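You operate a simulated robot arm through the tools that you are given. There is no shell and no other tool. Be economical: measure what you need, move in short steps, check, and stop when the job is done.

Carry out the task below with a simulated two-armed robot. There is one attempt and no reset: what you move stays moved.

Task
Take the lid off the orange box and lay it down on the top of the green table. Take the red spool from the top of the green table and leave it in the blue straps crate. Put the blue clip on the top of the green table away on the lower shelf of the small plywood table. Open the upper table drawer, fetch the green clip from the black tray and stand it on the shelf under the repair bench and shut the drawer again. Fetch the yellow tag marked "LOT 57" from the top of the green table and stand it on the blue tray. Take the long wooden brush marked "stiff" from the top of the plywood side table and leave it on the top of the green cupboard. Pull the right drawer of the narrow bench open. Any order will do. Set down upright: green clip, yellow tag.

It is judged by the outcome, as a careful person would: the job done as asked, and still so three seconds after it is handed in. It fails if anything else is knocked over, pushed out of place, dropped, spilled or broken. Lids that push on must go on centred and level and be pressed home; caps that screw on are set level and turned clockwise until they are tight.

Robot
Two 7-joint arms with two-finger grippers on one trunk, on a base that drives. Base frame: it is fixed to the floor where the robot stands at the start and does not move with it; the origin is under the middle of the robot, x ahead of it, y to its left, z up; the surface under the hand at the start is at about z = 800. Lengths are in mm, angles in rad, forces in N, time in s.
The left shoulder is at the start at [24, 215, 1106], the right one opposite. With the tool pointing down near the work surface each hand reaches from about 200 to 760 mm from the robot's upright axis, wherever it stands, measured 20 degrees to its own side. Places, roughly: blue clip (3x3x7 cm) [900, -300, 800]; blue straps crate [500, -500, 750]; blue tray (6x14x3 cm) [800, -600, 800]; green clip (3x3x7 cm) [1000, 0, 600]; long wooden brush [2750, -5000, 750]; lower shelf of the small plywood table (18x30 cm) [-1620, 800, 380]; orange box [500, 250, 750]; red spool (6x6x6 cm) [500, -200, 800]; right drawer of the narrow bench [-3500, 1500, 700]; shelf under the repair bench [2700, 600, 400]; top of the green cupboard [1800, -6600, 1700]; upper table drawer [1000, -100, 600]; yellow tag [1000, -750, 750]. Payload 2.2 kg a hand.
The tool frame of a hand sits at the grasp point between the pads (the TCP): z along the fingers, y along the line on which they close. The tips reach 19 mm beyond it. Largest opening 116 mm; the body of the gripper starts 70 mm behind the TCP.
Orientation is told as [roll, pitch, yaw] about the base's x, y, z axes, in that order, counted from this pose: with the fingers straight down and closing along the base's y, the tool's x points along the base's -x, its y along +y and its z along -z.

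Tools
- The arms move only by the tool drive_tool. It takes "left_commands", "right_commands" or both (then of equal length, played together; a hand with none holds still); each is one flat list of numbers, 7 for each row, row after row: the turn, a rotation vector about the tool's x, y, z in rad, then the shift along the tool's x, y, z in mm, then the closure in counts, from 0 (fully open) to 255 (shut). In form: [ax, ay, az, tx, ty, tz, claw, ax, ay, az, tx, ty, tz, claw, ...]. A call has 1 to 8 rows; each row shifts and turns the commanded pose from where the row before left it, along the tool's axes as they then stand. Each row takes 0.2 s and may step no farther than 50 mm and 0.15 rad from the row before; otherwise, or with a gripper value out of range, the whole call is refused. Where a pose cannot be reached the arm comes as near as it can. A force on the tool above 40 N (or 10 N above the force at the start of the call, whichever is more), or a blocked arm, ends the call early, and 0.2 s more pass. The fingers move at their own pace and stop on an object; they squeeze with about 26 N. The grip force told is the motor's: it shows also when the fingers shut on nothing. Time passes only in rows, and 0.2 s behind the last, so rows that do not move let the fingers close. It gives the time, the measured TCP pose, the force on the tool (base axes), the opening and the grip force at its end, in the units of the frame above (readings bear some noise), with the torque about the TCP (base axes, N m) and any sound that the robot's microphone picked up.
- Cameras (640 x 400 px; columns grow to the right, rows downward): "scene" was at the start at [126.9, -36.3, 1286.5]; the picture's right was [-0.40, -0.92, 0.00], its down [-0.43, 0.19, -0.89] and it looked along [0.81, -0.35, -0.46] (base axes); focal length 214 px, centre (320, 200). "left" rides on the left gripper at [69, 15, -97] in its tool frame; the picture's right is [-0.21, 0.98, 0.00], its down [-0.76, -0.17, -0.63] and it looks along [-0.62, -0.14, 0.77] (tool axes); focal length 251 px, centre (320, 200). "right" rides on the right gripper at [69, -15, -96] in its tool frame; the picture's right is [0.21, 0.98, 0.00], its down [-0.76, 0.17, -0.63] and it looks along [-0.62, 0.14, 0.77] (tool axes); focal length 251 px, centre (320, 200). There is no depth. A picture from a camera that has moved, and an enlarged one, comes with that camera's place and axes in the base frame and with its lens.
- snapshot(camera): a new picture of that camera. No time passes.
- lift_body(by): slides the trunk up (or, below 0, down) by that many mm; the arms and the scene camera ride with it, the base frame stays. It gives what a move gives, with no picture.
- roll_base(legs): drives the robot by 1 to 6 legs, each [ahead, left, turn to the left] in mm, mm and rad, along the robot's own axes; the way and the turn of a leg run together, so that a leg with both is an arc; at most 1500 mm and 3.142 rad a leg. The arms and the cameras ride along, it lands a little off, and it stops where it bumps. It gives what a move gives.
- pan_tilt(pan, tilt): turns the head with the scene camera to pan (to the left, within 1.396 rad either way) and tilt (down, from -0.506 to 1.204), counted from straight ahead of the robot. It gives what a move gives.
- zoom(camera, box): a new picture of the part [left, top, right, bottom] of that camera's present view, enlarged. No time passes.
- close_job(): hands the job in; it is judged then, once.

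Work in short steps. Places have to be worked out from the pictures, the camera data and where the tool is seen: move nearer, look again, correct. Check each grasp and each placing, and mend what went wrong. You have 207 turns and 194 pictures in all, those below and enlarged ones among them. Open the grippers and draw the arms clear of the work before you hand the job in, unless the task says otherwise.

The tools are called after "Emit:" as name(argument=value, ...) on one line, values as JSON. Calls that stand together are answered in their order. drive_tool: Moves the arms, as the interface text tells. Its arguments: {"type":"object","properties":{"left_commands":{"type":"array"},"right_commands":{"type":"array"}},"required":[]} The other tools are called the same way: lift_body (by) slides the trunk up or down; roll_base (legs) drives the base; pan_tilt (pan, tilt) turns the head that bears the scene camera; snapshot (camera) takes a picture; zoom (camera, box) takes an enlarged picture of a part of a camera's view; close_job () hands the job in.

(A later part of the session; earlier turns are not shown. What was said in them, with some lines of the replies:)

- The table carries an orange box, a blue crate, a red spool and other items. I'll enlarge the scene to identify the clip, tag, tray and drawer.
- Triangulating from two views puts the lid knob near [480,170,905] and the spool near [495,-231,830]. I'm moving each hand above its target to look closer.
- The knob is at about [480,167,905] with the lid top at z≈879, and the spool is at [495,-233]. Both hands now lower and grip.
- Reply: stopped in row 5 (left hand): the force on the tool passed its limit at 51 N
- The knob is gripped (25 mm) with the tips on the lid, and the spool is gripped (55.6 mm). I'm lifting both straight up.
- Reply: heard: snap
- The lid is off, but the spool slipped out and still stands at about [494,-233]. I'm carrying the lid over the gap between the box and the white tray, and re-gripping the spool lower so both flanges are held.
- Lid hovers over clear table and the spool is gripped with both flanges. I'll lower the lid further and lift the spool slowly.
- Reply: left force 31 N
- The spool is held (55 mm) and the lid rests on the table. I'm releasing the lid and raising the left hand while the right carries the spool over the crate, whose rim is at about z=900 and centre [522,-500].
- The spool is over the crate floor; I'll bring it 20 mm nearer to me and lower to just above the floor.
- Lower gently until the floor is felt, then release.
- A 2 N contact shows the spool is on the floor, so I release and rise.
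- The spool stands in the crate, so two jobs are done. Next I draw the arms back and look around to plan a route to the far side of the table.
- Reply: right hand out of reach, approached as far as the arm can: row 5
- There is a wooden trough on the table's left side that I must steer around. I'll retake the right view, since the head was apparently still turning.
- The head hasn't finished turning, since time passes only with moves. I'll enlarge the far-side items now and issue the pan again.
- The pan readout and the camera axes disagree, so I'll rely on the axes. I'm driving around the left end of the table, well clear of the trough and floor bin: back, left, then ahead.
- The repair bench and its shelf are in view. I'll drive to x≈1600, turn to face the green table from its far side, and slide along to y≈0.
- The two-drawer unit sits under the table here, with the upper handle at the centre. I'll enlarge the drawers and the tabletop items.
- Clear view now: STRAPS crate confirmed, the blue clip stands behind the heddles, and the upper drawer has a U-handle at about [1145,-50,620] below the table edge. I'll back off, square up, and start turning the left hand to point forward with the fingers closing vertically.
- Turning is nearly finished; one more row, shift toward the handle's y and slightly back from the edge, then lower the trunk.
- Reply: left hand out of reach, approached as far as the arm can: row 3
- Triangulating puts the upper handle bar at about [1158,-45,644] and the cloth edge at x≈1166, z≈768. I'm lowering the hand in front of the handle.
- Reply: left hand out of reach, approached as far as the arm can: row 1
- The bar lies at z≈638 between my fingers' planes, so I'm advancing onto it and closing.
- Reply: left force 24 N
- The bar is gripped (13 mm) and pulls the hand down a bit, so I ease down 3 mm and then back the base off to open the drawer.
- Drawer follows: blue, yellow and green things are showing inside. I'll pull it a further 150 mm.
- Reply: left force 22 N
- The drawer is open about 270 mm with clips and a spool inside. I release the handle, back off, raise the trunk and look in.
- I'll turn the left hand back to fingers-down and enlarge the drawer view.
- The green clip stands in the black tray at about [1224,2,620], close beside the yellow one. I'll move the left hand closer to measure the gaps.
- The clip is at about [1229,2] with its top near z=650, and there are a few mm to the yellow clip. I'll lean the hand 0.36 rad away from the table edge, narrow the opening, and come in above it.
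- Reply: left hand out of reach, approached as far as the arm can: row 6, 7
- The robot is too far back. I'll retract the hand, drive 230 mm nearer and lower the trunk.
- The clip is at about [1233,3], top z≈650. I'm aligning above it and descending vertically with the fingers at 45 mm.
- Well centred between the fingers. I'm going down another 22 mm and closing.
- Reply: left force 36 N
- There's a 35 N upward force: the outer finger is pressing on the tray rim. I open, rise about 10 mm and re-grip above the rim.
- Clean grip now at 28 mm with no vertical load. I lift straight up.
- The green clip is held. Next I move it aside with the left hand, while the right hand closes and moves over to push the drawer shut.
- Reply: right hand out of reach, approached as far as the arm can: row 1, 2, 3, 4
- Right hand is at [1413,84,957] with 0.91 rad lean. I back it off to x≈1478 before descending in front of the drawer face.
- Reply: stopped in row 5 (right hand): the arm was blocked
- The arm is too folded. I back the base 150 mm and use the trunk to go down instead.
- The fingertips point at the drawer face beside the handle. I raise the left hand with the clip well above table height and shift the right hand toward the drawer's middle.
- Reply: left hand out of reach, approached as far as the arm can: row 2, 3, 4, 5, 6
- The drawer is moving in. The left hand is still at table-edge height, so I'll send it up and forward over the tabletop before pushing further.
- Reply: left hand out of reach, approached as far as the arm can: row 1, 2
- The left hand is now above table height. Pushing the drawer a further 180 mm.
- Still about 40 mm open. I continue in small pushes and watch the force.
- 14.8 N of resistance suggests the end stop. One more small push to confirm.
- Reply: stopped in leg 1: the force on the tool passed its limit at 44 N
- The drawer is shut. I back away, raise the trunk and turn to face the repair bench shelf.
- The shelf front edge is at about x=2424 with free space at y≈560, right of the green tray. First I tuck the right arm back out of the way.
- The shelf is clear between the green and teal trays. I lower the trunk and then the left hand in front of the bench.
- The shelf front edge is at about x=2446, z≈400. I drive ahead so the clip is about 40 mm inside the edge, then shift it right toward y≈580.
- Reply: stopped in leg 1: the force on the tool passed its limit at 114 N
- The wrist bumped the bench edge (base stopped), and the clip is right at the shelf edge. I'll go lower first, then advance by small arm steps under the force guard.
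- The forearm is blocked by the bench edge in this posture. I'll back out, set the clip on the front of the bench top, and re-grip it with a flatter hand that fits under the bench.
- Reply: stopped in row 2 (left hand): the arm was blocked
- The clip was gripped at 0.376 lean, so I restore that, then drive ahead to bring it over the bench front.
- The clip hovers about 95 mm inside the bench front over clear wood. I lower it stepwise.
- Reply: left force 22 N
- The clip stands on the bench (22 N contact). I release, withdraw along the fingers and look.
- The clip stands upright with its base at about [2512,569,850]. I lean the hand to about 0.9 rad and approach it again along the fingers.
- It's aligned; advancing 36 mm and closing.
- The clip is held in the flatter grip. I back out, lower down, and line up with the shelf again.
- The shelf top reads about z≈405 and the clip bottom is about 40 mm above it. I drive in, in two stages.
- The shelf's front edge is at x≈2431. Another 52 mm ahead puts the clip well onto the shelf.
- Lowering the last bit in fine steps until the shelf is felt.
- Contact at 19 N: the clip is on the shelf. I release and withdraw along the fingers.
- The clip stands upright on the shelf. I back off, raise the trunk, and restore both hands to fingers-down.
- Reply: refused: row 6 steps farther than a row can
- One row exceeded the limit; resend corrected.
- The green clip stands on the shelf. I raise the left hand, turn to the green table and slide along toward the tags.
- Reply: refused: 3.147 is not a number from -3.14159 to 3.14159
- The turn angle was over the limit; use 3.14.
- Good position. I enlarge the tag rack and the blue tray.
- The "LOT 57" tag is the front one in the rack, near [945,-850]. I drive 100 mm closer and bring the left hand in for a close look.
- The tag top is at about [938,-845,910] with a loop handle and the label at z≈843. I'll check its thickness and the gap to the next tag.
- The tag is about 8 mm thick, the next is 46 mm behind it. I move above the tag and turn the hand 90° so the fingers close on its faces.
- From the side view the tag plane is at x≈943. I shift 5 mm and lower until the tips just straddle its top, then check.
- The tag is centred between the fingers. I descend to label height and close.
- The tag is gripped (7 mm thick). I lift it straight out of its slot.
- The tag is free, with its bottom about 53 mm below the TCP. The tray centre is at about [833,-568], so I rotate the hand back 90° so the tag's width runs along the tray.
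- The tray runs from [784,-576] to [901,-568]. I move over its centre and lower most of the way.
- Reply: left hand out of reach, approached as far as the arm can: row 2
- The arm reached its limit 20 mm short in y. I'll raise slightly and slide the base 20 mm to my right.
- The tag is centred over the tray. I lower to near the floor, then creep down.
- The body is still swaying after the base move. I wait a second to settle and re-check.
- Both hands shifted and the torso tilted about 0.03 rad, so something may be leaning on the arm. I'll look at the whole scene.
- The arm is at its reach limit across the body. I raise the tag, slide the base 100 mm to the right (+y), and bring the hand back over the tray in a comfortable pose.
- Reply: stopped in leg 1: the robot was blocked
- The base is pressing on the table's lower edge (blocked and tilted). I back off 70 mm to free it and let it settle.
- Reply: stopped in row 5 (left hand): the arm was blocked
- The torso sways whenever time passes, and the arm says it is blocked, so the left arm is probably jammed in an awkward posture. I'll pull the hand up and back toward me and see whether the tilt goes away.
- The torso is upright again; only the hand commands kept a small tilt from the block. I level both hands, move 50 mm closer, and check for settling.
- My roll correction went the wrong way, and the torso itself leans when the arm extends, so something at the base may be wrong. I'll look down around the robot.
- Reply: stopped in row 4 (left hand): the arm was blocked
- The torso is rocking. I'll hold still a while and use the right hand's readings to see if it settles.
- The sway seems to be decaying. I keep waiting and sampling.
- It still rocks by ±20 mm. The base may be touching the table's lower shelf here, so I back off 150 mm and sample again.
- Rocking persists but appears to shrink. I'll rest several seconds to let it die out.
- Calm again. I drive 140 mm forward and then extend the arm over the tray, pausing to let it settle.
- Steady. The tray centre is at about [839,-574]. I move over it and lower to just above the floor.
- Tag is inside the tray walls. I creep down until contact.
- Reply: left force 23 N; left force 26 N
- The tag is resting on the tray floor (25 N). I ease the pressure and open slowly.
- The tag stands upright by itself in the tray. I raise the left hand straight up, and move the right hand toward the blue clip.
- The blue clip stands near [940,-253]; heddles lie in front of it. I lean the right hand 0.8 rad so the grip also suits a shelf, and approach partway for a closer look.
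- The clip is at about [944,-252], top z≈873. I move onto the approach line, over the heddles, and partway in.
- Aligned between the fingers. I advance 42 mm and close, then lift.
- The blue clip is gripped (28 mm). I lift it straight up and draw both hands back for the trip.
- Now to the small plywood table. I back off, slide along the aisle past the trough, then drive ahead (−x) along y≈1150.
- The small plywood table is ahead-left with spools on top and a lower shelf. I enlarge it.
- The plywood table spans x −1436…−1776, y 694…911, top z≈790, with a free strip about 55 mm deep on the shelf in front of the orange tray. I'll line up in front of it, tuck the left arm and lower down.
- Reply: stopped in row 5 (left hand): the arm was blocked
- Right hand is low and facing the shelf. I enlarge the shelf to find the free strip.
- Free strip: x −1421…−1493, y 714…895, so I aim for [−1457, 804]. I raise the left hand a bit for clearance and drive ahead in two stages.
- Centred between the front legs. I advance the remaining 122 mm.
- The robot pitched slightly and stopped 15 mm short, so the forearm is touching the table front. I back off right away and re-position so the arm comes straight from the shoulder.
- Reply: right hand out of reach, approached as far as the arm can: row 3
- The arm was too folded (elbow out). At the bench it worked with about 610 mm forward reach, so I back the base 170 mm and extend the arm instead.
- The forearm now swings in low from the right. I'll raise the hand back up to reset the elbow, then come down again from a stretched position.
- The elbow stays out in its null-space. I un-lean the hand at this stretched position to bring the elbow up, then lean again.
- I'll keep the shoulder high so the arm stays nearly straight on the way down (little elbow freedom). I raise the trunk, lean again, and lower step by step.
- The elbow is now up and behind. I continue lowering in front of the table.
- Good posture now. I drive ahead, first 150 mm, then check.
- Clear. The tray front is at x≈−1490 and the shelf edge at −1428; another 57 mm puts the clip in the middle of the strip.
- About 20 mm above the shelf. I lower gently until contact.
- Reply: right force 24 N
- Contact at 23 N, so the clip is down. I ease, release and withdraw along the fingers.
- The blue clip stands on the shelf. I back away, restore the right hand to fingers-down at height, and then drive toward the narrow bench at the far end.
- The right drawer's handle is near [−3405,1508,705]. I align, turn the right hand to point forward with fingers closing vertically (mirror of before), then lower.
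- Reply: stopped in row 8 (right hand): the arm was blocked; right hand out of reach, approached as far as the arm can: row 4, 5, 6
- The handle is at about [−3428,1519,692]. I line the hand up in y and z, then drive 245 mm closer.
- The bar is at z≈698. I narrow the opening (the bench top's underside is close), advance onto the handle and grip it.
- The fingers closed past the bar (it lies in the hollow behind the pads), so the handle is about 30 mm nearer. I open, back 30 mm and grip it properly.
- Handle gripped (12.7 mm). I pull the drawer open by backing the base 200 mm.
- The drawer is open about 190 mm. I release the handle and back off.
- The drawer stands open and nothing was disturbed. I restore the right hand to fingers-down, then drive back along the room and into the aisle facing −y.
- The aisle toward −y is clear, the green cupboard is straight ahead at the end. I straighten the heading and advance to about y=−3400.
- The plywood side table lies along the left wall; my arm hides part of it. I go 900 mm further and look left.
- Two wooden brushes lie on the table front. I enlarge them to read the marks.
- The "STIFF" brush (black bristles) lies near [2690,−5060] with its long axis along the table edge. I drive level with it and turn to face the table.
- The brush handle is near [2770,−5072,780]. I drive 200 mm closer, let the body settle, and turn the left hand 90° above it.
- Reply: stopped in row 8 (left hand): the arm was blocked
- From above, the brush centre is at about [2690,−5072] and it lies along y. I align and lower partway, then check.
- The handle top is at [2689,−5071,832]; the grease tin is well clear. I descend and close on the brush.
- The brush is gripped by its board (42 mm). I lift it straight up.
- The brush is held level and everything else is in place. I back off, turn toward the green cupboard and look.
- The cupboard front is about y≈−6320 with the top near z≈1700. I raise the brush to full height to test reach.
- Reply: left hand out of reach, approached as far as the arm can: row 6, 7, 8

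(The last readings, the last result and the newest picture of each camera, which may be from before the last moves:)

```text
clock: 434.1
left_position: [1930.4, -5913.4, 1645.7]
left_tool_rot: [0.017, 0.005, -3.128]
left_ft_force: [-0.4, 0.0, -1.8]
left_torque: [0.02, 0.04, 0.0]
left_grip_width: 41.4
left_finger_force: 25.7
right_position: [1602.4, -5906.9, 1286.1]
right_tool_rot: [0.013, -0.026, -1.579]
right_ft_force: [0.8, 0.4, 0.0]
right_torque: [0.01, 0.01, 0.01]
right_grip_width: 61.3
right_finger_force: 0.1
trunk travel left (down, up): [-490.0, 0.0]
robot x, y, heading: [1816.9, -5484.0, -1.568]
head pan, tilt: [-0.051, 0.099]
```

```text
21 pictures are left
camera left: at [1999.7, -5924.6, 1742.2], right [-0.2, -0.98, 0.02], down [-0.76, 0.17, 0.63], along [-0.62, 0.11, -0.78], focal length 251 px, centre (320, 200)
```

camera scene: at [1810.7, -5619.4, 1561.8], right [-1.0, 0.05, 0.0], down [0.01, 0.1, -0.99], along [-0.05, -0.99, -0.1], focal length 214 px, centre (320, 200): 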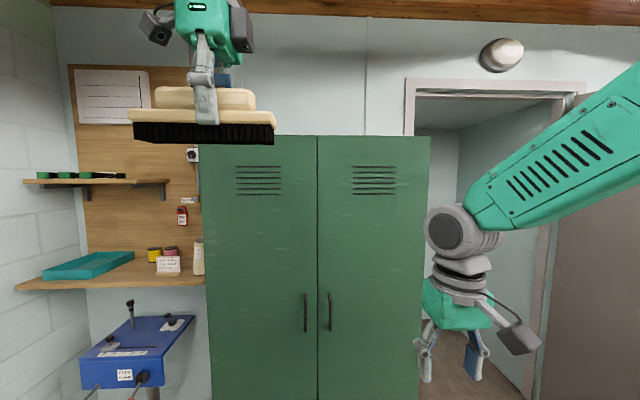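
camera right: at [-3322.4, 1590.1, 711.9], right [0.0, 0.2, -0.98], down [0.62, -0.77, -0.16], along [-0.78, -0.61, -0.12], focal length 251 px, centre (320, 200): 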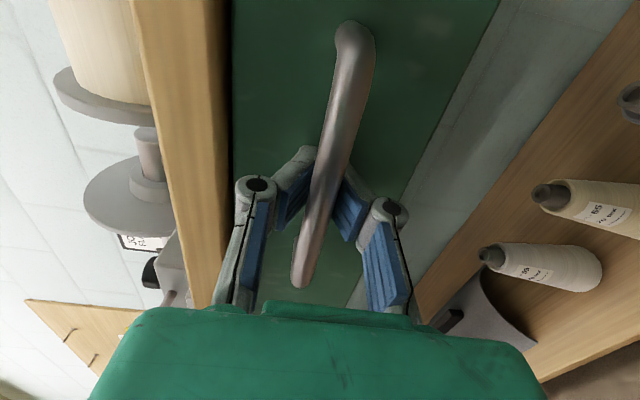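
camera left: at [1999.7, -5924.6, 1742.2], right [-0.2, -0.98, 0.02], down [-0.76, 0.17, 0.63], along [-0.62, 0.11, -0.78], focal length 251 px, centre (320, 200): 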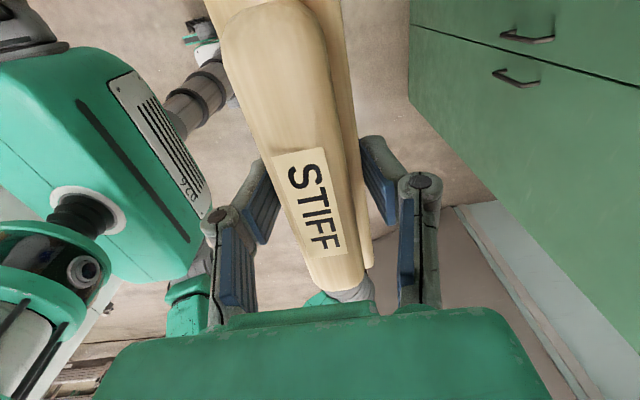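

At this height the vertical hand can't clear the cupboard top (max TCP z≈1645), so I need a flatter grip. I'll return to the side table, set the brush down lengthwise to me, and re-grip it with about 1.0 rad lean.

Emit:
lift_body(by=-330)

Emit:
drive_tool(left_commands=[0, 0, -0.143, 0, 0, 30, 255, 0, 0, -0.143, 0, 0, 30, 255, 0, 0, -0.143, 0, 0, 30, 255, 0, 0, -0.143, 0, 0, 30, 255, 0, 0, -0.143, 0, 0, 30, 255, 0, 0, -0.143, 0, 0, 30, 255, 0, 0, -0.143, 0, 0, 20, 255, 0, 0, -0.143, 0, 0, 20, 255])

Emit:
drive_tool(left_commands=[0, 0, -0.143, 0, 0, 20, 255, 0, 0, -0.143, 0, 0, 0, 255, 0, 0, -0.133, 0, 0, 0, 255, 0, 0, 0, 0, 0, 0, 255])

Emit:
roll_base(legs=[[-300, 0, 0], [0, 0, 1.57], [360, 0, 0]])

Emit:
pan_tilt(pan=0.2, tilt=0.65)

Emit:
snapshot(camera="scene")

```text
clock: 437.3
left_position: [1929.2, -5913.3, 1315.7]
left_tool_rot: [0.019, 0.001, -3.129]
left_ft_force: [-0.4, -0.8, -1.3]
left_torque: [0.01, 0.01, 0.05]
left_grip_width: 41.7
left_finger_force: 25.7
right_position: [1602.9, -5907.2, 956.2]
right_tool_rot: [0.013, -0.028, -1.579]
right_ft_force: [0.2, 0.4, -0.1]
right_torque: [-0.02, -0.01, -0.02]
right_grip_width: 61.4
right_finger_force: 0.0
trunk travel left (down, up): [-160.0, 330.0]
robot x, y, heading: [1813.7, -5487.2, -1.571]
head pan, tilt: [-0.051, 0.099]
```

```text
clock: 439.1
left_position: [1931.1, -5918.8, 1096.5]
left_tool_rot: [0.009, -0.015, -1.98]
left_ft_force: [0.1, -0.5, -2.7]
left_torque: [-0.03, 0.03, 0.01]
left_grip_width: 41.4
left_finger_force: 25.6
right_position: [1601.4, -5905.7, 954.3]
right_tool_rot: [0.012, -0.026, -1.579]
right_ft_force: [-0.1, -0.2, 0.2]
right_torque: [-0.01, -0.03, -0.01]
right_grip_width: 61.4
right_finger_force: 0.2
trunk travel left (down, up): [-160.0, 330.0]
robot x, y, heading: [1815.7, -5481.5, -1.566]
head pan, tilt: [-0.051, 0.099]
```

```text
clock: 440.1
left_position: [1931.2, -5920.2, 1075.4]
left_tool_rot: [0.003, -0.018, -1.561]
left_ft_force: [-0.9, 0.0, -2.2]
left_torque: [-0.03, 0.02, 0.05]
left_grip_width: 41.5
left_finger_force: 25.9
right_position: [1603.1, -5907.1, 955.1]
right_tool_rot: [0.01, -0.026, -1.578]
right_ft_force: [0.5, 0.4, 0.3]
right_torque: [-0.01, 0.0, 0.0]
right_grip_width: 61.1
right_finger_force: 0.0
trunk travel left (down, up): [-160.0, 330.0]
robot x, y, heading: [1817.7, -5483.1, -1.567]
head pan, tilt: [-0.051, 0.099]
```

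```text
clock: 447.9
left_position: [2614.3, -5065.4, 1075.9]
left_tool_rot: [0.001, -0.018, 0.019]
left_ft_force: [0.7, 0.6, -1.7]
left_torque: [0.04, 0.0, 0.03]
left_grip_width: 41.6
left_finger_force: 26.2
right_position: [2606.3, -5393.0, 955.4]
right_tool_rot: [0.012, -0.028, 0.006]
right_ft_force: [0.9, 0.1, 1.4]
right_torque: [0.03, 0.01, 0.03]
right_grip_width: 61.3
right_finger_force: 0.0
trunk travel left (down, up): [-160.0, 330.0]
robot x, y, heading: [2181.4, -5184.8, 0.015]
head pan, tilt: [-0.051, 0.099]
```

```text
clock: 448.9
left_position: [2611.2, -5065.7, 1076.4]
left_tool_rot: [0.002, -0.017, 0.021]
left_ft_force: [-0.3, -0.2, -1.0]
left_torque: [0.0, 0.02, -0.01]
left_grip_width: 41.3
left_finger_force: 25.8
right_position: [2604.0, -5392.9, 955.3]
right_tool_rot: [0.011, -0.028, 0.005]
right_ft_force: [0.6, -0.3, -0.6]
right_torque: [0.01, 0.02, 0.03]
right_grip_width: 61.4
right_finger_force: 0.1
trunk travel left (down, up): [-160.0, 330.0]
robot x, y, heading: [2180.7, -5187.3, 0.014]
head pan, tilt: [0.201, 0.649]
```

```text
20 pictures are left
camera scene: at [2309.6, -5166.2, 1181.4], right [0.21, -0.98, 0.0], down [-0.59, -0.13, -0.8], along [0.78, 0.17, -0.61], focal length 214 px, centre (320, 200)
```

scene: 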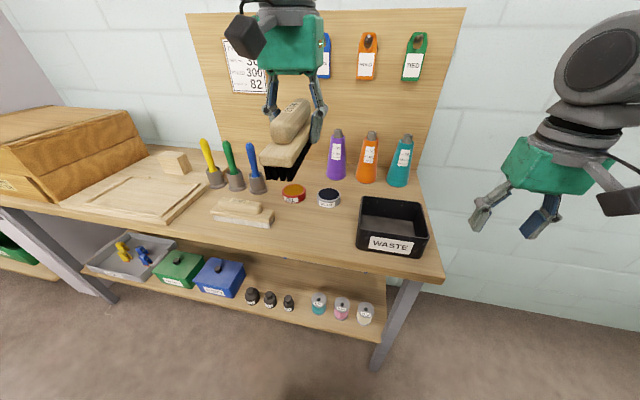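

Clear spot between the tins and the SOFT brush at about [2706,−5035]. I move there and lower to just above the table.

Emit:
drive_tool(left_commands=[0, 0, 0, -32, 11, 10, 255, 0, 0, 0, -32, 11, 10, 255, 0, 0, 0, -31, 11, 10, 255, 0, 0, 0, 0, 0, 44, 255, 0, 0, 0, 0, 0, 44, 255, 0, 0, 0, 0, 0, 44, 255, 0, 0, 0, 0, 0, 44, 255, 0, 0, 0, 0, 0, 30, 255])

Emit:
zoom(camera="scene", box=[200, 140, 380, 275])

```text
clock: 450.7
left_position: [2710.3, -5030.4, 840.8]
left_tool_rot: [0.002, -0.019, 0.017]
left_ft_force: [-0.9, 0.0, -1.0]
left_torque: [-0.01, 0.01, 0.02]
left_grip_width: 41.6
left_finger_force: 25.9
right_position: [2605.3, -5393.7, 955.9]
right_tool_rot: [0.013, -0.027, 0.005]
right_ft_force: [0.0, -0.7, -0.2]
right_torque: [0.0, 0.06, 0.0]
right_grip_width: 61.4
right_finger_force: 0.1
trunk travel left (down, up): [-160.0, 330.0]
robot x, y, heading: [2180.7, -5182.2, 0.013]
head pan, tilt: [0.201, 0.649]
```

```text
2.96 times, centred on (290, 208) of scene
camera zoom: at [2311.0, -5166.0, 1181.1], right [0.21, -0.98, 0.0], down [-0.59, -0.13, -0.79], along [0.78, 0.17, -0.61], focal length 636 px, centre (409, 178)
```

zoom: 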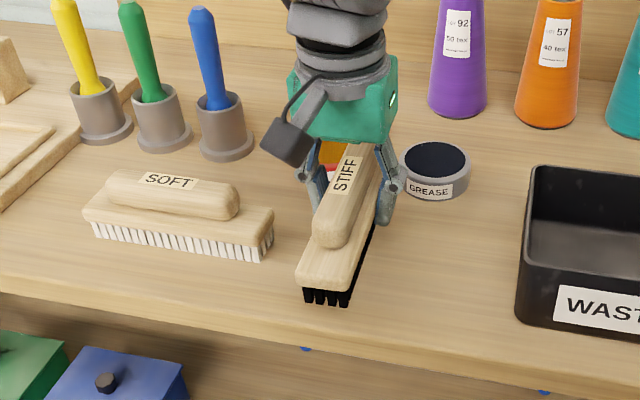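

The far end is close to the oil tin, so I shift 27 mm toward the edge and 8 mm right, then lower to contact.

Emit:
drive_tool(left_commands=[0, 0, 0, 27, -9, 0, 255, 0, 0, 0, 0, 0, 12, 255, 0, 0, 0, 0, 0, 6, 255, 0, 0, 0, 0, 0, 4, 255, 0, 0, 0, 0, 0, 3, 255, 0, 0, 0, 0, 0, 0, 255])

```text
clock: 452.1
left_position: [2683.8, -5039.4, 817.2]
left_tool_rot: [0.0, -0.021, 0.017]
left_ft_force: [-0.1, 0.6, 7.0]
left_torque: [0.13, 0.56, -0.07]
left_grip_width: 41.5
left_finger_force: 25.8
right_position: [2603.8, -5393.5, 955.5]
right_tool_rot: [0.012, -0.03, 0.004]
right_ft_force: [-0.3, -0.4, -0.2]
right_torque: [0.0, 0.02, -0.02]
right_grip_width: 61.8
right_finger_force: 0.1
trunk travel left (down, up): [-160.0, 330.0]
robot x, y, heading: [2183.3, -5188.2, 0.013]
head pan, tilt: [0.201, 0.649]
```

Set down (7 N). I release, rise, lean the hand to 1.0 rad and come back in along the brush.

Emit:
drive_tool(left_commands=[0, 0, 0, 0, 0, -1, 112, 0, 0, 0, 0, 0, 0, 112, 0, 0, 0, 0, 0, -30, 112, 0, 0, 0, 0, 0, -40, 112, 0, 0, 0, 0, 0, -30, 112])

Emit:
drive_tool(left_commands=[0, -0.14, 0, 0, 0, 0, 112, 0, -0.14, 0, 0, 0, 0, 112, 0, -0.14, 0, 0, 0, 0, 112, 0, -0.14, 0, 0, 0, 0, 112, 0, -0.14, 0, 0, 0, 0, 112, 0, -0.14, 0, 0, 0, 0, 112, 0, -0.14, 0, 0, 0, 0, 112])

Emit:
drive_tool(left_commands=[0, 0, 0, 46, 0, -10, 112, 0, 0, 0, 46, 0, -10, 112, 0, 0, 0, 0, 0, 0, 112])

Emit:
snapshot(camera="left")

```text
clock: 453.3
left_position: [2683.3, -5037.1, 917.1]
left_tool_rot: [0.004, -0.02, 0.019]
left_ft_force: [-0.2, -1.2, -0.4]
left_torque: [0.0, -0.02, -0.03]
left_grip_width: 65.5
left_finger_force: 0.0
right_position: [2603.2, -5393.1, 956.2]
right_tool_rot: [0.012, -0.03, 0.005]
right_ft_force: [0.2, -0.3, 0.3]
right_torque: [-0.01, 0.02, -0.02]
right_grip_width: 61.5
right_finger_force: 0.1
trunk travel left (down, up): [-160.0, 330.0]
robot x, y, heading: [2183.6, -5187.9, 0.017]
head pan, tilt: [0.201, 0.649]
```

```text
clock: 454.9
left_position: [2682.1, -5041.8, 925.9]
left_tool_rot: [-0.048, -1.01, 0.064]
left_ft_force: [-0.3, 0.0, 0.3]
left_torque: [0.0, -0.01, 0.01]
left_grip_width: 65.0
left_finger_force: 0.1
right_position: [2604.4, -5393.0, 956.1]
right_tool_rot: [0.012, -0.029, 0.004]
right_ft_force: [-0.2, -0.4, -0.3]
right_torque: [-0.04, -0.02, 0.04]
right_grip_width: 61.6
right_finger_force: 0.0
trunk travel left (down, up): [-160.0, 330.0]
robot x, y, heading: [2183.6, -5180.1, 0.014]
head pan, tilt: [0.201, 0.649]
```

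```text
clock: 455.7
left_position: [2623.7, -5039.7, 868.0]
left_tool_rot: [-0.083, -1.023, 0.11]
left_ft_force: [0.0, 0.0, 0.1]
left_torque: [0.03, 0.01, 0.01]
left_grip_width: 64.9
left_finger_force: 0.1
right_position: [2603.6, -5394.9, 956.0]
right_tool_rot: [0.011, -0.029, 0.006]
right_ft_force: [-0.3, 0.8, 0.5]
right_torque: [0.02, -0.01, 0.01]
right_grip_width: 61.4
right_finger_force: 0.1
trunk travel left (down, up): [-160.0, 330.0]
robot x, y, heading: [2184.7, -5186.7, 0.013]
head pan, tilt: [0.201, 0.649]
```

```text
18 pictures are left
camera left: at [2505.5, -5026.6, 858.6], right [0.07, 0.99, 0.14], down [-0.14, -0.13, 0.98], along [0.99, -0.09, 0.13], focal length 251 px, centre (320, 200)
```

left: 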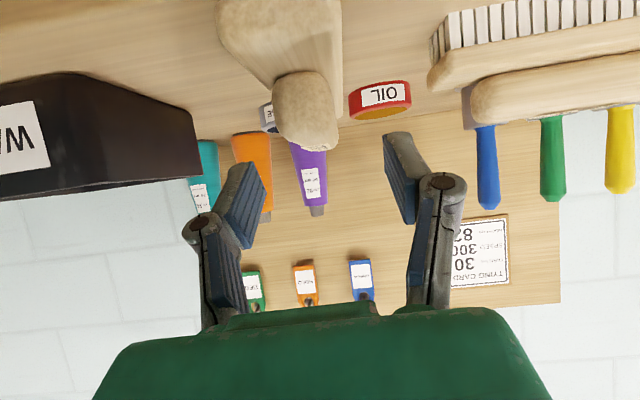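

The brush lies between the fingers, slightly left. I lower 17 mm and advance along it, then close.

Emit:
drive_tool(left_commands=[0, 0, 0, 14, 0, 9, 112, 0, 0, 0, 0, 0, 26, 112, 0, 0, 0, 0, 0, 26, 112, 0, 0, 0, 0, 0, 24, 112, 0, 0, 0, 0, 0, 0, 112])

Emit:
zoom(camera="scene", box=[200, 140, 380, 275])

```text
clock: 456.7
left_position: [2683.1, -5032.0, 816.6]
left_tool_rot: [-0.107, -1.023, 0.151]
left_ft_force: [0.5, 0.4, 0.4]
left_torque: [0.02, 0.02, -0.01]
left_grip_width: 65.0
left_finger_force: 0.1
right_position: [2602.4, -5393.1, 956.8]
right_tool_rot: [0.012, -0.032, 0.007]
right_ft_force: [0.2, 0.6, -0.5]
right_torque: [0.02, 0.04, -0.01]
right_grip_width: 61.6
right_finger_force: 0.1
trunk travel left (down, up): [-160.0, 330.0]
robot x, y, heading: [2182.5, -5185.9, 0.016]
head pan, tilt: [0.201, 0.649]
stopped in row 4 (left hand): the force on the tool passed its limit at 53 N (the readings are from after the stop); the commanded pose is now the measured one
```

```text
2.96 times, centred on (290, 208) of scene
camera zoom: at [2309.2, -5166.5, 1181.3], right [0.21, -0.98, 0.0], down [-0.59, -0.13, -0.8], along [0.78, 0.17, -0.61], focal length 636 px, centre (409, 178)
```

zoom: 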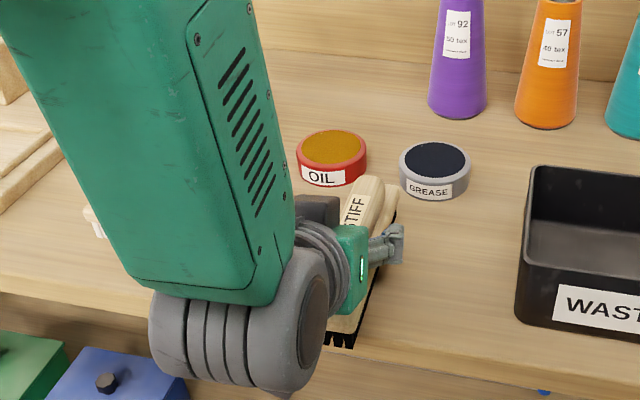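

I'm essentially at the brush centre, so I close here and see if the grip is sound.

Emit:
drive_tool(left_commands=[0, 0, 0, 0, 0, 0, 255, 0, 0, 0, 0, 0, 0, 255, 0, 0, 0, 0, 0, 0, 255])

Emit:
snapshot(camera="left")

```text
clock: 457.5
left_position: [2684.9, -5031.6, 816.9]
left_tool_rot: [-0.107, -1.023, 0.151]
left_ft_force: [0.6, 0.4, -1.4]
left_torque: [-0.02, 0.03, 0.0]
left_grip_width: 42.5
left_finger_force: 26.1
right_position: [2601.0, -5393.4, 957.0]
right_tool_rot: [0.011, -0.032, 0.005]
right_ft_force: [0.0, 0.3, 0.2]
right_torque: [0.0, -0.05, 0.0]
right_grip_width: 61.5
right_finger_force: 0.2
trunk travel left (down, up): [-160.0, 330.0]
robot x, y, heading: [2184.5, -5188.3, 0.017]
head pan, tilt: [0.201, 0.649]
```

```text
16 pictures are left
camera left: at [2566.7, -5022.9, 806.8], right [0.05, 0.99, 0.13], down [-0.14, -0.12, 0.98], along [0.99, -0.07, 0.13], focal length 251 px, centre (320, 200)
```

left: 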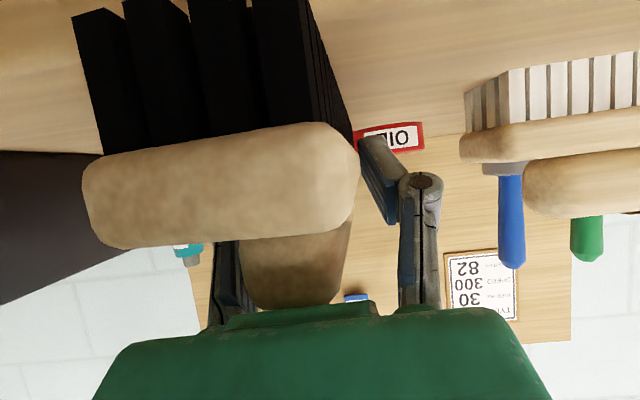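

Gripped at 42.5 mm. I lift it a little and check that it hangs level.

Emit:
drive_tool(left_commands=[0, 0, 0, -8.5, 0, -5.2, 255, 0, 0, 0, -17, 0, -10.5, 255, 0, 0, 0, -25, 0, -16, 255, 0, 0, 0, -25, 0, -16, 255, 0, 0, 0, -25, 0, -16, 255])

Emit:
snapshot(camera="scene")

```text
clock: 458.7
left_position: [2681.8, -5025.8, 937.9]
left_tool_rot: [-0.102, -1.025, 0.145]
left_ft_force: [-0.3, 0.8, -1.4]
left_torque: [0.0, 0.04, 0.04]
left_grip_width: 42.2
left_finger_force: 26.0
right_position: [2601.9, -5392.8, 958.0]
right_tool_rot: [0.012, -0.032, 0.005]
right_ft_force: [-0.1, -0.4, -0.1]
right_torque: [0.01, -0.01, 0.01]
right_grip_width: 61.4
right_finger_force: 0.1
trunk travel left (down, up): [-160.0, 330.0]
robot x, y, heading: [2180.4, -5184.6, 0.012]
head pan, tilt: [0.201, 0.649]
```

```text
15 pictures are left
camera scene: at [2308.5, -5166.0, 1181.5], right [0.21, -0.98, 0.0], down [-0.59, -0.13, -0.8], along [0.78, 0.17, -0.61], focal length 214 px, centre (320, 200)
```

scene: 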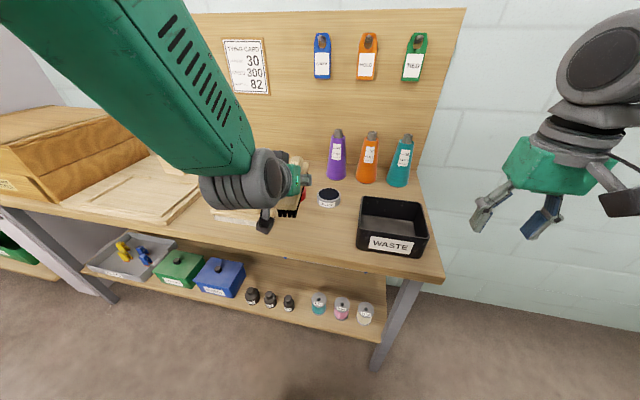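

The brush is held. I back off, turn to the cupboard, and raise trunk and arm to full height before approaching.

Emit:
roll_base(legs=[[-380, 0, 0], [0, 0, -1.583], [250, 0, 0]])

Emit:
lift_body(by=330)

Emit:
drive_tool(left_commands=[0, 0, 0, -40, 0, -24.5, 255, 0, 0, 0, -40, 0, -24.5, 255, 0, 0, 0, -40, 0, -24.5, 255, 0, 0, 0, -40, 0, -24.5, 255, 0, 0, 0, -40, 0, -24.5, 255, 0, 0, 0, -40, 0, -24.5, 255, 0, 0, 0, -40, 0, -24.5, 255, 0, 0, 0, -40, 0, -24.5, 255])

Emit:
drive_tool(left_commands=[0, 0, 0, -40, 0, -24.5, 255, 0, 0, 0, -40, 0, -24.5, 255, 0, 0, 0, -40, 0, -24.5, 255])

Emit:
pan_tilt(pan=0.1, tilt=0.0)

Emit:
snapshot(camera="scene")

```text
clock: 466.4
left_position: [1954.4, -5948.6, 936.5]
left_tool_rot: [-0.101, -1.024, -1.438]
left_ft_force: [-0.4, -0.7, -2.1]
left_torque: [-0.02, 0.02, -0.01]
left_grip_width: 42.3
left_finger_force: 25.8
right_position: [1587.9, -5861.8, 955.7]
right_tool_rot: [0.011, -0.03, -1.577]
right_ft_force: [0.3, -0.4, -0.3]
right_torque: [-0.01, -0.02, -0.05]
right_grip_width: 61.2
right_finger_force: 0.0
trunk travel left (down, up): [-160.0, 330.0]
robot x, y, heading: [1799.2, -5445.0, -1.571]
head pan, tilt: [0.201, 0.649]
```

```text
clock: 469.6
left_position: [1954.5, -5946.0, 1267.6]
left_tool_rot: [-0.104, -1.026, -1.439]
left_ft_force: [-0.2, -0.4, -1.9]
left_torque: [0.01, -0.04, -0.05]
left_grip_width: 42.4
left_finger_force: 25.5
right_position: [1588.8, -5861.1, 1287.8]
right_tool_rot: [0.012, -0.031, -1.576]
right_ft_force: [0.2, -0.5, -0.3]
right_torque: [-0.03, -0.02, 0.02]
right_grip_width: 61.2
right_finger_force: 0.1
trunk travel left (down, up): [-490.0, 0.0]
robot x, y, heading: [1802.2, -5445.9, -1.57]
head pan, tilt: [0.201, 0.649]
```

```text
clock: 471.4
left_position: [1980.6, -5937.4, 1645.1]
left_tool_rot: [-0.108, -1.025, -1.433]
left_ft_force: [-1.0, -0.2, -1.6]
left_torque: [0.0, 0.01, 0.0]
left_grip_width: 42.0
left_finger_force: 26.1
right_position: [1593.3, -5860.2, 1289.2]
right_tool_rot: [0.01, -0.033, -1.578]
right_ft_force: [1.0, 0.9, 0.4]
right_torque: [0.0, 0.0, -0.02]
right_grip_width: 61.7
right_finger_force: 0.2
trunk travel left (down, up): [-490.0, 0.0]
robot x, y, heading: [1803.7, -5445.6, -1.572]
head pan, tilt: [0.201, 0.649]
```

```text
clock: 472.2
left_position: [1980.5, -5937.0, 1783.2]
left_tool_rot: [-0.1, -1.026, -1.441]
left_ft_force: [-0.5, -0.2, -1.2]
left_torque: [-0.02, -0.03, 0.0]
left_grip_width: 42.2
left_finger_force: 26.2
right_position: [1589.3, -5859.8, 1287.3]
right_tool_rot: [0.014, -0.033, -1.579]
right_ft_force: [-0.2, -0.2, -0.5]
right_torque: [0.03, 0.02, 0.01]
right_grip_width: 61.4
right_finger_force: 0.0
trunk travel left (down, up): [-490.0, 0.0]
robot x, y, heading: [1800.0, -5446.3, -1.573]
head pan, tilt: [0.201, 0.649]
```

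```text
clock: 473.3
left_position: [1985.3, -5937.1, 1782.7]
left_tool_rot: [-0.106, -1.025, -1.437]
left_ft_force: [0.2, 0.2, -1.9]
left_torque: [0.01, 0.02, -0.01]
left_grip_width: 42.0
left_finger_force: 26.3
right_position: [1589.7, -5860.0, 1288.1]
right_tool_rot: [0.012, -0.033, -1.58]
right_ft_force: [0.2, -0.4, -1.0]
right_torque: [0.0, 0.03, 0.02]
right_grip_width: 61.4
right_finger_force: 0.1
trunk travel left (down, up): [-490.0, 0.0]
robot x, y, heading: [1801.1, -5440.5, -1.573]
head pan, tilt: [0.099, 0.0]
```

```text
14 pictures are left
camera scene: at [1812.0, -5576.2, 1570.7], right [-0.99, -0.1, 0.0], down [0.0, 0.0, -1.0], along [0.1, -0.99, 0.0], focal length 214 px, centre (320, 200)
```

scene: 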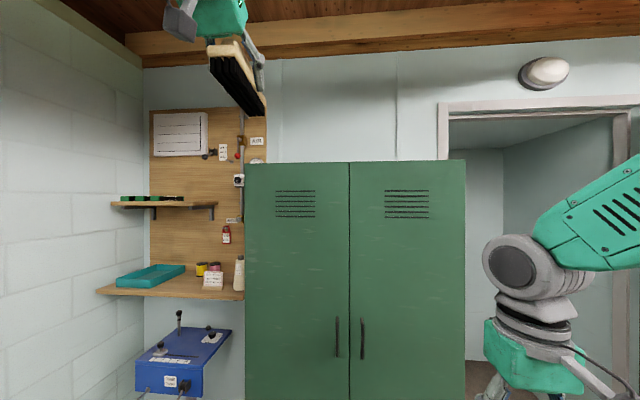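

Reach is good (TCP z=1783). I raise slightly more and drive 230 mm toward the cupboard, then look with both cameras.

Emit:
drive_tool(left_commands=[0, 0, 0, -17, 0, -10.4, 255, 0, 0, 0, 0, 0, 0, 255])

Emit:
roll_base(legs=[[230, 0, 0]])

Emit:
snapshot(camera="left")

Emit:
snapshot(camera="scene")

```text
clock: 473.9
left_position: [1982.6, -5939.3, 1802.8]
left_tool_rot: [-0.105, -1.026, -1.436]
left_ft_force: [-0.2, 0.6, -2.2]
left_torque: [-0.02, 0.02, 0.01]
left_grip_width: 42.2
left_finger_force: 26.2
right_position: [1590.0, -5860.0, 1288.5]
right_tool_rot: [0.013, -0.032, -1.579]
right_ft_force: [0.6, 0.5, 0.4]
right_torque: [0.02, 0.01, -0.02]
right_grip_width: 61.5
right_finger_force: 0.1
trunk travel left (down, up): [-490.0, 0.0]
robot x, y, heading: [1801.9, -5442.7, -1.568]
head pan, tilt: [0.099, 0.0]
```

```text
clock: 475.6
left_position: [1982.7, -6161.4, 1804.7]
left_tool_rot: [-0.108, -1.031, -1.439]
left_ft_force: [0.0, -0.4, -1.5]
left_torque: [0.01, -0.01, 0.01]
left_grip_width: 42.1
left_finger_force: 26.1
right_position: [1587.9, -6083.6, 1290.3]
right_tool_rot: [0.013, -0.037, -1.582]
right_ft_force: [0.3, -0.6, -0.2]
right_torque: [-0.02, -0.01, -0.01]
right_grip_width: 61.5
right_finger_force: 0.0
trunk travel left (down, up): [-490.0, 0.0]
robot x, y, heading: [1801.8, -5675.5, -1.574]
head pan, tilt: [0.099, 0.0]
```

```text
13 pictures are left
camera left: at [1992.7, -6041.5, 1793.3], right [0.99, -0.07, 0.13], down [-0.12, 0.15, 0.98], along [-0.09, -0.99, 0.14], focal length 251 px, centre (320, 200)
```

left: 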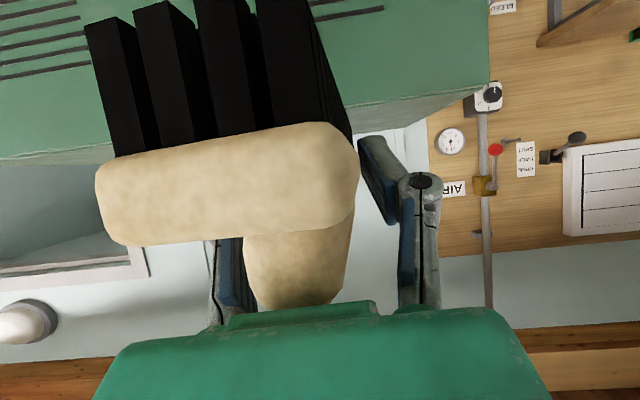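

```text
12 pictures are left
camera scene: at [1811.3, -5798.6, 1571.5], right [-1.0, -0.1, 0.0], down [0.0, 0.0, -1.0], along [0.1, -1.0, 0.0], focal length 214 px, centre (320, 200)
```

scene: 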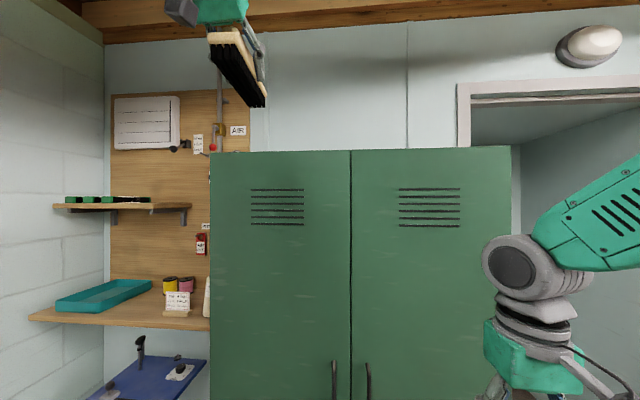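

From the width change, the cupboard top is at z≈1717 and its front at y≈−6420. I draw the right hand back, extend the left arm 80 mm, then drive on.

Emit:
drive_tool(left_commands=[0, 0, 0, -14, 0, 23, 255, 0, 0, 0, -14, 0, 23, 255, 0, 0, 0, -14, 0, 22, 255, 0, 0, 0, 0, 0, 0, 255], right_commands=[0, 0, 0, 25, -20, 0, 120, 0, 0, 0, 25, -20, 0, 120, 0, 0, 0, 25, -20, 0, 120, 0, 0, 0, 0, 0, 0, 120])

Emit:
roll_base(legs=[[180, 0, 0]])

Emit:
snapshot(camera="left")

```text
clock: 476.6
left_position: [1976.2, -6247.3, 1806.7]
left_tool_rot: [-0.096, -1.03, -1.449]
left_ft_force: [-0.3, -0.7, -1.5]
left_torque: [0.01, -0.03, 0.0]
left_grip_width: 42.0
left_finger_force: 25.8
right_position: [1522.3, -6009.6, 1284.6]
right_tool_rot: [0.017, -0.033, -1.585]
right_ft_force: [-0.6, 0.1, -0.5]
right_torque: [0.02, 0.0, -0.01]
right_grip_width: 61.3
right_finger_force: 0.1
trunk travel left (down, up): [-490.0, 0.0]
robot x, y, heading: [1810.1, -5673.3, -1.573]
head pan, tilt: [0.099, 0.0]
```

```text
clock: 478.1
left_position: [1987.1, -6419.5, 1806.3]
left_tool_rot: [-0.11, -1.035, -1.436]
left_ft_force: [-0.1, 1.0, -1.1]
left_torque: [-0.02, 0.07, -0.03]
left_grip_width: 41.9
left_finger_force: 26.3
right_position: [1530.4, -6187.7, 1286.8]
right_tool_rot: [0.011, -0.038, -1.583]
right_ft_force: [-0.1, 0.5, 1.9]
right_torque: [-0.04, 0.05, 0.0]
right_grip_width: 61.5
right_finger_force: 0.0
trunk travel left (down, up): [-490.0, 0.0]
robot x, y, heading: [1801.7, -5854.2, -1.574]
head pan, tilt: [0.099, 0.0]
```

```text
11 pictures are left
camera left: at [1998.1, -6299.4, 1795.5], right [0.99, -0.07, 0.13], down [-0.12, 0.15, 0.98], along [-0.09, -0.99, 0.14], focal length 251 px, centre (320, 200)
```

left: 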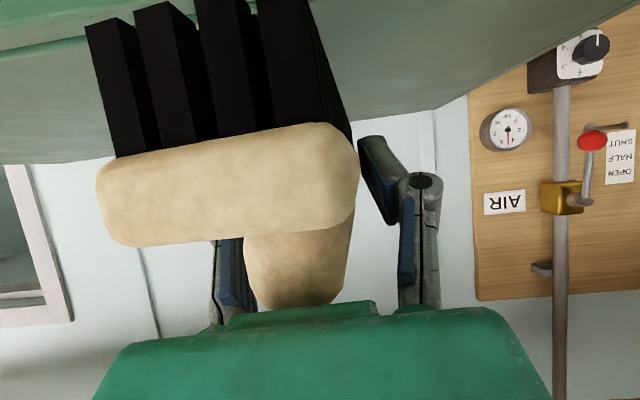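

I can see the cupboard top now: y −6425…−6726, z≈1720. Another 140 mm ahead puts the brush over the middle.

Emit:
roll_base(legs=[[140, 0, 0]])

Emit:
drive_tool(left_commands=[0, 0, 0, 13, 0, 8, 255, 0, 0, 0, 13, 0, 8, 255, 0, 0, 0, 0, 0, 0, 255])

Emit:
snapshot(camera="left")

```text
clock: 479.4
left_position: [1958.6, -6556.3, 1809.5]
left_tool_rot: [-0.081, -1.034, -1.467]
left_ft_force: [-0.5, 0.4, -1.5]
left_torque: [0.0, -0.05, 0.1]
left_grip_width: 42.3
left_finger_force: 25.9
right_position: [1511.1, -6323.2, 1283.0]
right_tool_rot: [0.024, -0.037, -1.585]
right_ft_force: [0.1, 0.2, -0.3]
right_torque: [-0.02, 0.02, 0.01]
right_grip_width: 61.4
right_finger_force: 0.0
trunk travel left (down, up): [-490.0, 0.0]
robot x, y, heading: [1797.5, -5994.4, -1.572]
head pan, tilt: [0.099, 0.0]
```

```text
clock: 480.2
left_position: [1959.9, -6562.4, 1776.0]
left_tool_rot: [-0.083, -1.03, -1.464]
left_ft_force: [-0.6, -1.0, -2.2]
left_torque: [-0.07, -0.06, 0.08]
left_grip_width: 42.0
left_finger_force: 26.1
right_position: [1513.0, -6325.4, 1283.3]
right_tool_rot: [0.022, -0.035, -1.584]
right_ft_force: [0.1, 0.6, 0.1]
right_torque: [0.01, 0.0, 0.02]
right_grip_width: 61.5
right_finger_force: 0.0
trunk travel left (down, up): [-490.0, 0.0]
robot x, y, heading: [1794.8, -5990.1, -1.58]
head pan, tilt: [0.099, 0.0]
```

```text
10 pictures are left
camera left: at [1970.3, -6441.2, 1766.1], right [0.99, -0.08, 0.14], down [-0.13, 0.15, 0.98], along [-0.1, -0.99, 0.14], focal length 251 px, centre (320, 200)
```

left: 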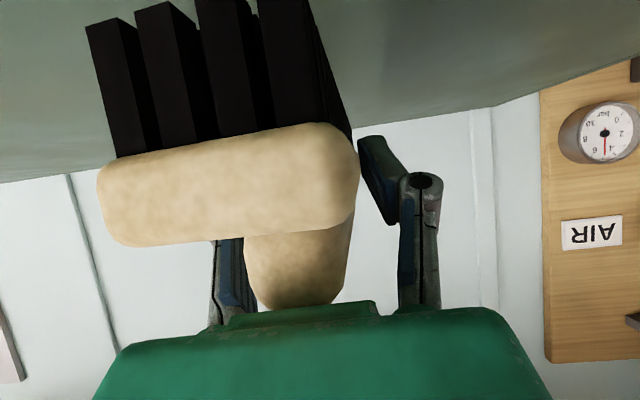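

The hand camera would hang just above the top here, so I back 27 mm to keep it outside the edge, then lower gently to contact.

Emit:
roll_base(legs=[[-27, 0, 0]])

Emit:
drive_tool(left_commands=[0, 0, 0, 6.5, 0, 4, 255, 0, 0, 0, 4, 0, 2.6, 255, 0, 0, 0, 2.5, 0, 1.6, 255, 0, 0, 0, 0, 0, 0, 255])

Emit:
drive_tool(left_commands=[0, 0, 0, 2.5, 0, 1.6, 255, 0, 0, 0, 0, 0, 0, 255])

Emit:
drive_tool(left_commands=[0, 0, 0, 2.5, 0, 1.6, 255, 0, 0, 0, 0, 0, 0, 255])

```text
clock: 481.1
left_position: [1973.8, -6545.5, 1769.7]
left_tool_rot: [-0.096, -1.022, -1.453]
left_ft_force: [-1.0, -0.1, -2.6]
left_torque: [-0.01, -0.03, 0.03]
left_grip_width: 42.2
left_finger_force: 26.5
right_position: [1523.5, -6306.8, 1283.4]
right_tool_rot: [0.014, -0.026, -1.584]
right_ft_force: [-0.6, -0.7, 0.0]
right_torque: [0.08, -0.01, 0.01]
right_grip_width: 61.0
right_finger_force: 0.0
trunk travel left (down, up): [-490.0, 0.0]
robot x, y, heading: [1799.7, -5963.1, -1.578]
head pan, tilt: [0.099, 0.0]
```

```text
clock: 482.1
left_position: [1957.0, -6525.4, 1762.2]
left_tool_rot: [-0.083, -1.034, -1.466]
left_ft_force: [-0.7, 0.4, -0.6]
left_torque: [-0.01, -0.03, 0.03]
left_grip_width: 42.0
left_finger_force: 26.1
right_position: [1513.4, -6291.6, 1285.7]
right_tool_rot: [0.021, -0.04, -1.585]
right_ft_force: [1.1, 0.4, 0.0]
right_torque: [0.02, 0.02, 0.02]
right_grip_width: 61.4
right_finger_force: 0.1
trunk travel left (down, up): [-490.0, 0.0]
robot x, y, heading: [1793.3, -5964.5, -1.579]
head pan, tilt: [0.099, 0.0]
```

```text
clock: 482.9
left_position: [1996.8, -6524.1, 1759.9]
left_tool_rot: [-0.123, -1.032, -1.425]
left_ft_force: [1.2, -0.4, -0.8]
left_torque: [0.01, 0.02, -0.05]
left_grip_width: 42.0
left_finger_force: 25.4
right_position: [1540.7, -6291.8, 1288.4]
right_tool_rot: [0.005, -0.041, -1.583]
right_ft_force: [0.4, -0.4, -0.5]
right_torque: [0.03, 0.02, 0.01]
right_grip_width: 61.3
right_finger_force: 0.0
trunk travel left (down, up): [-490.0, 0.0]
robot x, y, heading: [1805.8, -5966.5, -1.571]
head pan, tilt: [0.099, 0.0]
stopped in row 2 (left hand): the arm was blocked; the commanded pose is now the measured one
```

```text
clock: 483.5
left_position: [1979.3, -6525.1, 1758.1]
left_tool_rot: [-0.105, -1.034, -1.444]
left_ft_force: [0.7, 0.7, -1.3]
left_torque: [0.0, -0.01, -0.02]
left_grip_width: 42.1
left_finger_force: 25.8
right_position: [1527.6, -6292.3, 1286.9]
right_tool_rot: [0.013, -0.04, -1.582]
right_ft_force: [0.7, -0.6, 0.0]
right_torque: [0.0, -0.01, -0.01]
right_grip_width: 61.4
right_finger_force: 0.0
trunk travel left (down, up): [-490.0, 0.0]
robot x, y, heading: [1802.3, -5963.1, -1.575]
head pan, tilt: [0.099, 0.0]
```

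The tall torso is swaying a little; I wait for it to die out before touching down.

Emit:
drive_tool(left_commands=[0, 0, 0, 0, 0, 0, 255, 0, 0, 0, 0, 0, 0, 255, 0, 0, 0, 0, 0, 0, 255, 0, 0, 0, 0, 0, 0, 255, 0, 0, 0, 0, 0, 0, 255, 0, 0, 0, 0, 0, 0, 255, 0, 0, 0, 0, 0, 0, 255, 0, 0, 0, 0, 0, 0, 255])

Emit:
drive_tool(left_commands=[0, 0, 0, 0, 0, 0, 255, 0, 0, 0, 0, 0, 0, 255, 0, 0, 0, 0, 0, 0, 255, 0, 0, 0, 0, 0, 0, 255, 0, 0, 0, 0, 0, 0, 255, 0, 0, 0, 0, 0, 0, 255, 0, 0, 0, 0, 0, 0, 255])

Emit:
drive_tool(left_commands=[0, 0, 0, 2.5, 0, 1.6, 255, 0, 0, 0, 0, 0, 0, 255, 0, 0, 0, 0, 0, 0, 255])

Emit:
drive_tool(left_commands=[0, 0, 0, 2.5, 0, 1.6, 255, 0, 0, 0, 0, 0, 0, 255])

```text
clock: 485.3
left_position: [1958.6, -6527.3, 1759.1]
left_tool_rot: [-0.083, -1.033, -1.463]
left_ft_force: [-0.6, 0.2, -1.7]
left_torque: [-0.04, -0.03, 0.1]
left_grip_width: 42.1
left_finger_force: 25.9
right_position: [1512.4, -6292.5, 1284.1]
right_tool_rot: [0.024, -0.039, -1.584]
right_ft_force: [-0.2, 0.8, 0.5]
right_torque: [-0.03, -0.03, 0.0]
right_grip_width: 61.4
right_finger_force: 0.0
trunk travel left (down, up): [-490.0, 0.0]
robot x, y, heading: [1798.8, -5967.2, -1.575]
head pan, tilt: [0.099, 0.0]
```

```text
clock: 486.9
left_position: [1969.5, -6526.3, 1757.0]
left_tool_rot: [-0.095, -1.033, -1.453]
left_ft_force: [0.2, -0.4, -1.2]
left_torque: [-0.02, -0.02, 0.01]
left_grip_width: 42.6
left_finger_force: 26.3
right_position: [1522.5, -6293.4, 1284.6]
right_tool_rot: [0.017, -0.035, -1.584]
right_ft_force: [-0.8, 0.1, 0.1]
right_torque: [-0.02, 0.01, 0.03]
right_grip_width: 61.4
right_finger_force: 0.1
trunk travel left (down, up): [-490.0, 0.0]
robot x, y, heading: [1798.4, -5963.7, -1.574]
head pan, tilt: [0.099, 0.0]
```

```text
clock: 487.7
left_position: [2003.6, -6523.9, 1754.5]
left_tool_rot: [-0.132, -1.036, -1.412]
left_ft_force: [6.0, -0.6, 12.4]
left_torque: [-0.47, -0.32, 0.06]
left_grip_width: 42.3
left_finger_force: 26.0
right_position: [1543.2, -6291.7, 1290.1]
right_tool_rot: [0.002, -0.041, -1.582]
right_ft_force: [0.2, 0.1, -0.2]
right_torque: [0.03, -0.01, 0.02]
right_grip_width: 61.4
right_finger_force: 0.0
trunk travel left (down, up): [-490.0, 0.0]
robot x, y, heading: [1808.3, -5964.9, -1.577]
head pan, tilt: [0.099, 0.0]
```

```text
clock: 488.3
left_position: [1972.2, -6524.5, 1754.6]
left_tool_rot: [-0.103, -1.038, -1.45]
left_ft_force: [-6.0, 0.0, 19.0]
left_torque: [-0.07, -0.11, -0.04]
left_grip_width: 42.4
left_finger_force: 26.3
right_position: [1523.6, -6291.5, 1285.5]
right_tool_rot: [0.015, -0.04, -1.581]
right_ft_force: [0.7, 0.6, -0.1]
right_torque: [-0.02, -0.01, -0.01]
right_grip_width: 61.5
right_finger_force: 0.1
trunk travel left (down, up): [-490.0, 0.0]
robot x, y, heading: [1803.2, -5961.2, -1.581]
head pan, tilt: [0.099, 0.0]
```

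Brush is on the top (12–19 N contact). I open wide because of the sway and withdraw back and up.

Emit:
drive_tool(left_commands=[0, 0, 0, 0, 0, 0, 30, 0, 0, 0, 0, 0, 0, 30, 0, 0, 0, -20, 0, -20, 30, 0, 0, 0, -15, 0, -40, 30, 0, 0, 0, 0, 0, -48, 30, 0, 0, 0, 0, 0, -48, 30])

Emit:
roll_base(legs=[[-250, 0, 0]])

Emit:
snapshot(camera="left")

Emit:
snapshot(camera="scene")

```text
clock: 489.7
left_position: [1997.6, -6403.1, 1859.0]
left_tool_rot: [-0.122, -1.035, -1.428]
left_ft_force: [0.9, -0.1, 0.3]
left_torque: [0.03, 0.03, -0.11]
left_grip_width: 102.3
left_finger_force: 0.0
right_position: [1539.8, -6289.7, 1289.4]
right_tool_rot: [0.004, -0.043, -1.581]
right_ft_force: [0.3, -0.3, -1.1]
right_torque: [0.01, 0.03, 0.0]
right_grip_width: 61.3
right_finger_force: 0.0
trunk travel left (down, up): [-490.0, 0.0]
robot x, y, heading: [1804.5, -5963.5, -1.573]
head pan, tilt: [0.099, 0.0]
```

```text
clock: 491.5
left_position: [2026.3, -6173.5, 1853.1]
left_tool_rot: [-0.148, -1.027, -1.405]
left_ft_force: [1.9, -0.4, 0.2]
left_torque: [0.0, 0.07, -0.14]
left_grip_width: 102.3
left_finger_force: 0.1
right_position: [1559.7, -6054.9, 1292.0]
right_tool_rot: [-0.01, -0.037, -1.585]
right_ft_force: [1.1, -0.4, 1.1]
right_torque: [-0.03, 0.13, -0.01]
right_grip_width: 61.4
right_finger_force: 0.0
trunk travel left (down, up): [-490.0, 0.0]
robot x, y, heading: [1804.1, -5722.2, -1.576]
head pan, tilt: [0.099, 0.0]
```

```text
9 pictures are left
camera left: at [2037.4, -6052.8, 1842.6], right [0.99, -0.07, 0.11], down [-0.1, 0.15, 0.98], along [-0.09, -0.99, 0.14], focal length 251 px, centre (320, 200)
```

left: 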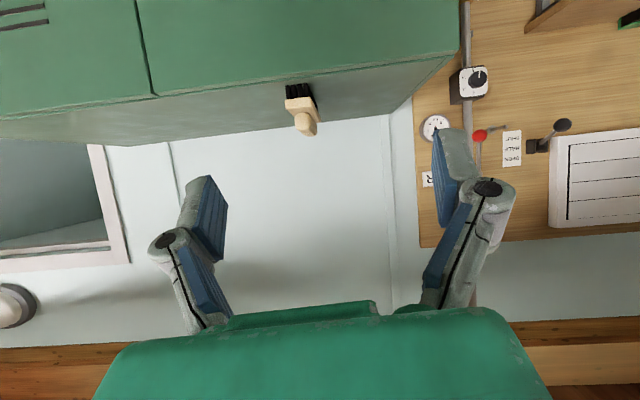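

```text
8 pictures are left
camera scene: at [1850.9, -5859.0, 1569.7], right [-1.0, -0.09, 0.02], down [-0.02, 0.01, -1.0], along [0.09, -1.0, -0.01], focal length 214 px, centre (320, 200)
```

scene: 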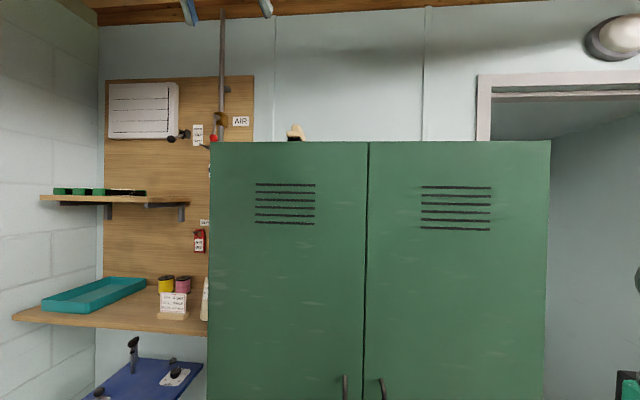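

Both the hand camera and the scene camera show the brush lying bristles-down on the cupboard top, with both hands open and clear. All parts of the job are done, so I hand it in.

Emit:
close_job()

```text
The job is handed in.
```

All seven parts of the job are done and handed in. Both grippers are open and the arms are clear of the work.

- **Orange box lid:** off and lying on the green table.
- **Red spool:** standing in the blue straps crate. It slipped out of the first grip but stayed upright on the table.
- **Blue clip:** standing on the lower shelf of the small plywood table, on the wood in front of the orange tray.
- **Green clip:** upright on the shelf under the repair bench, and the upper table drawer is shut again.
- **"LOT 57" tag:** standing upright in the blue tray.
- **"Stiff" brush:** bristles down on top of the green cupboard.
- **Right drawer of the narrow bench:** open about 190 mm.

Along the way an arm bumped the repair bench edge and leaned on the front of the plywood table. The base also pressed briefly against the green table. I saw nothing move or fall in the pictures afterwards.
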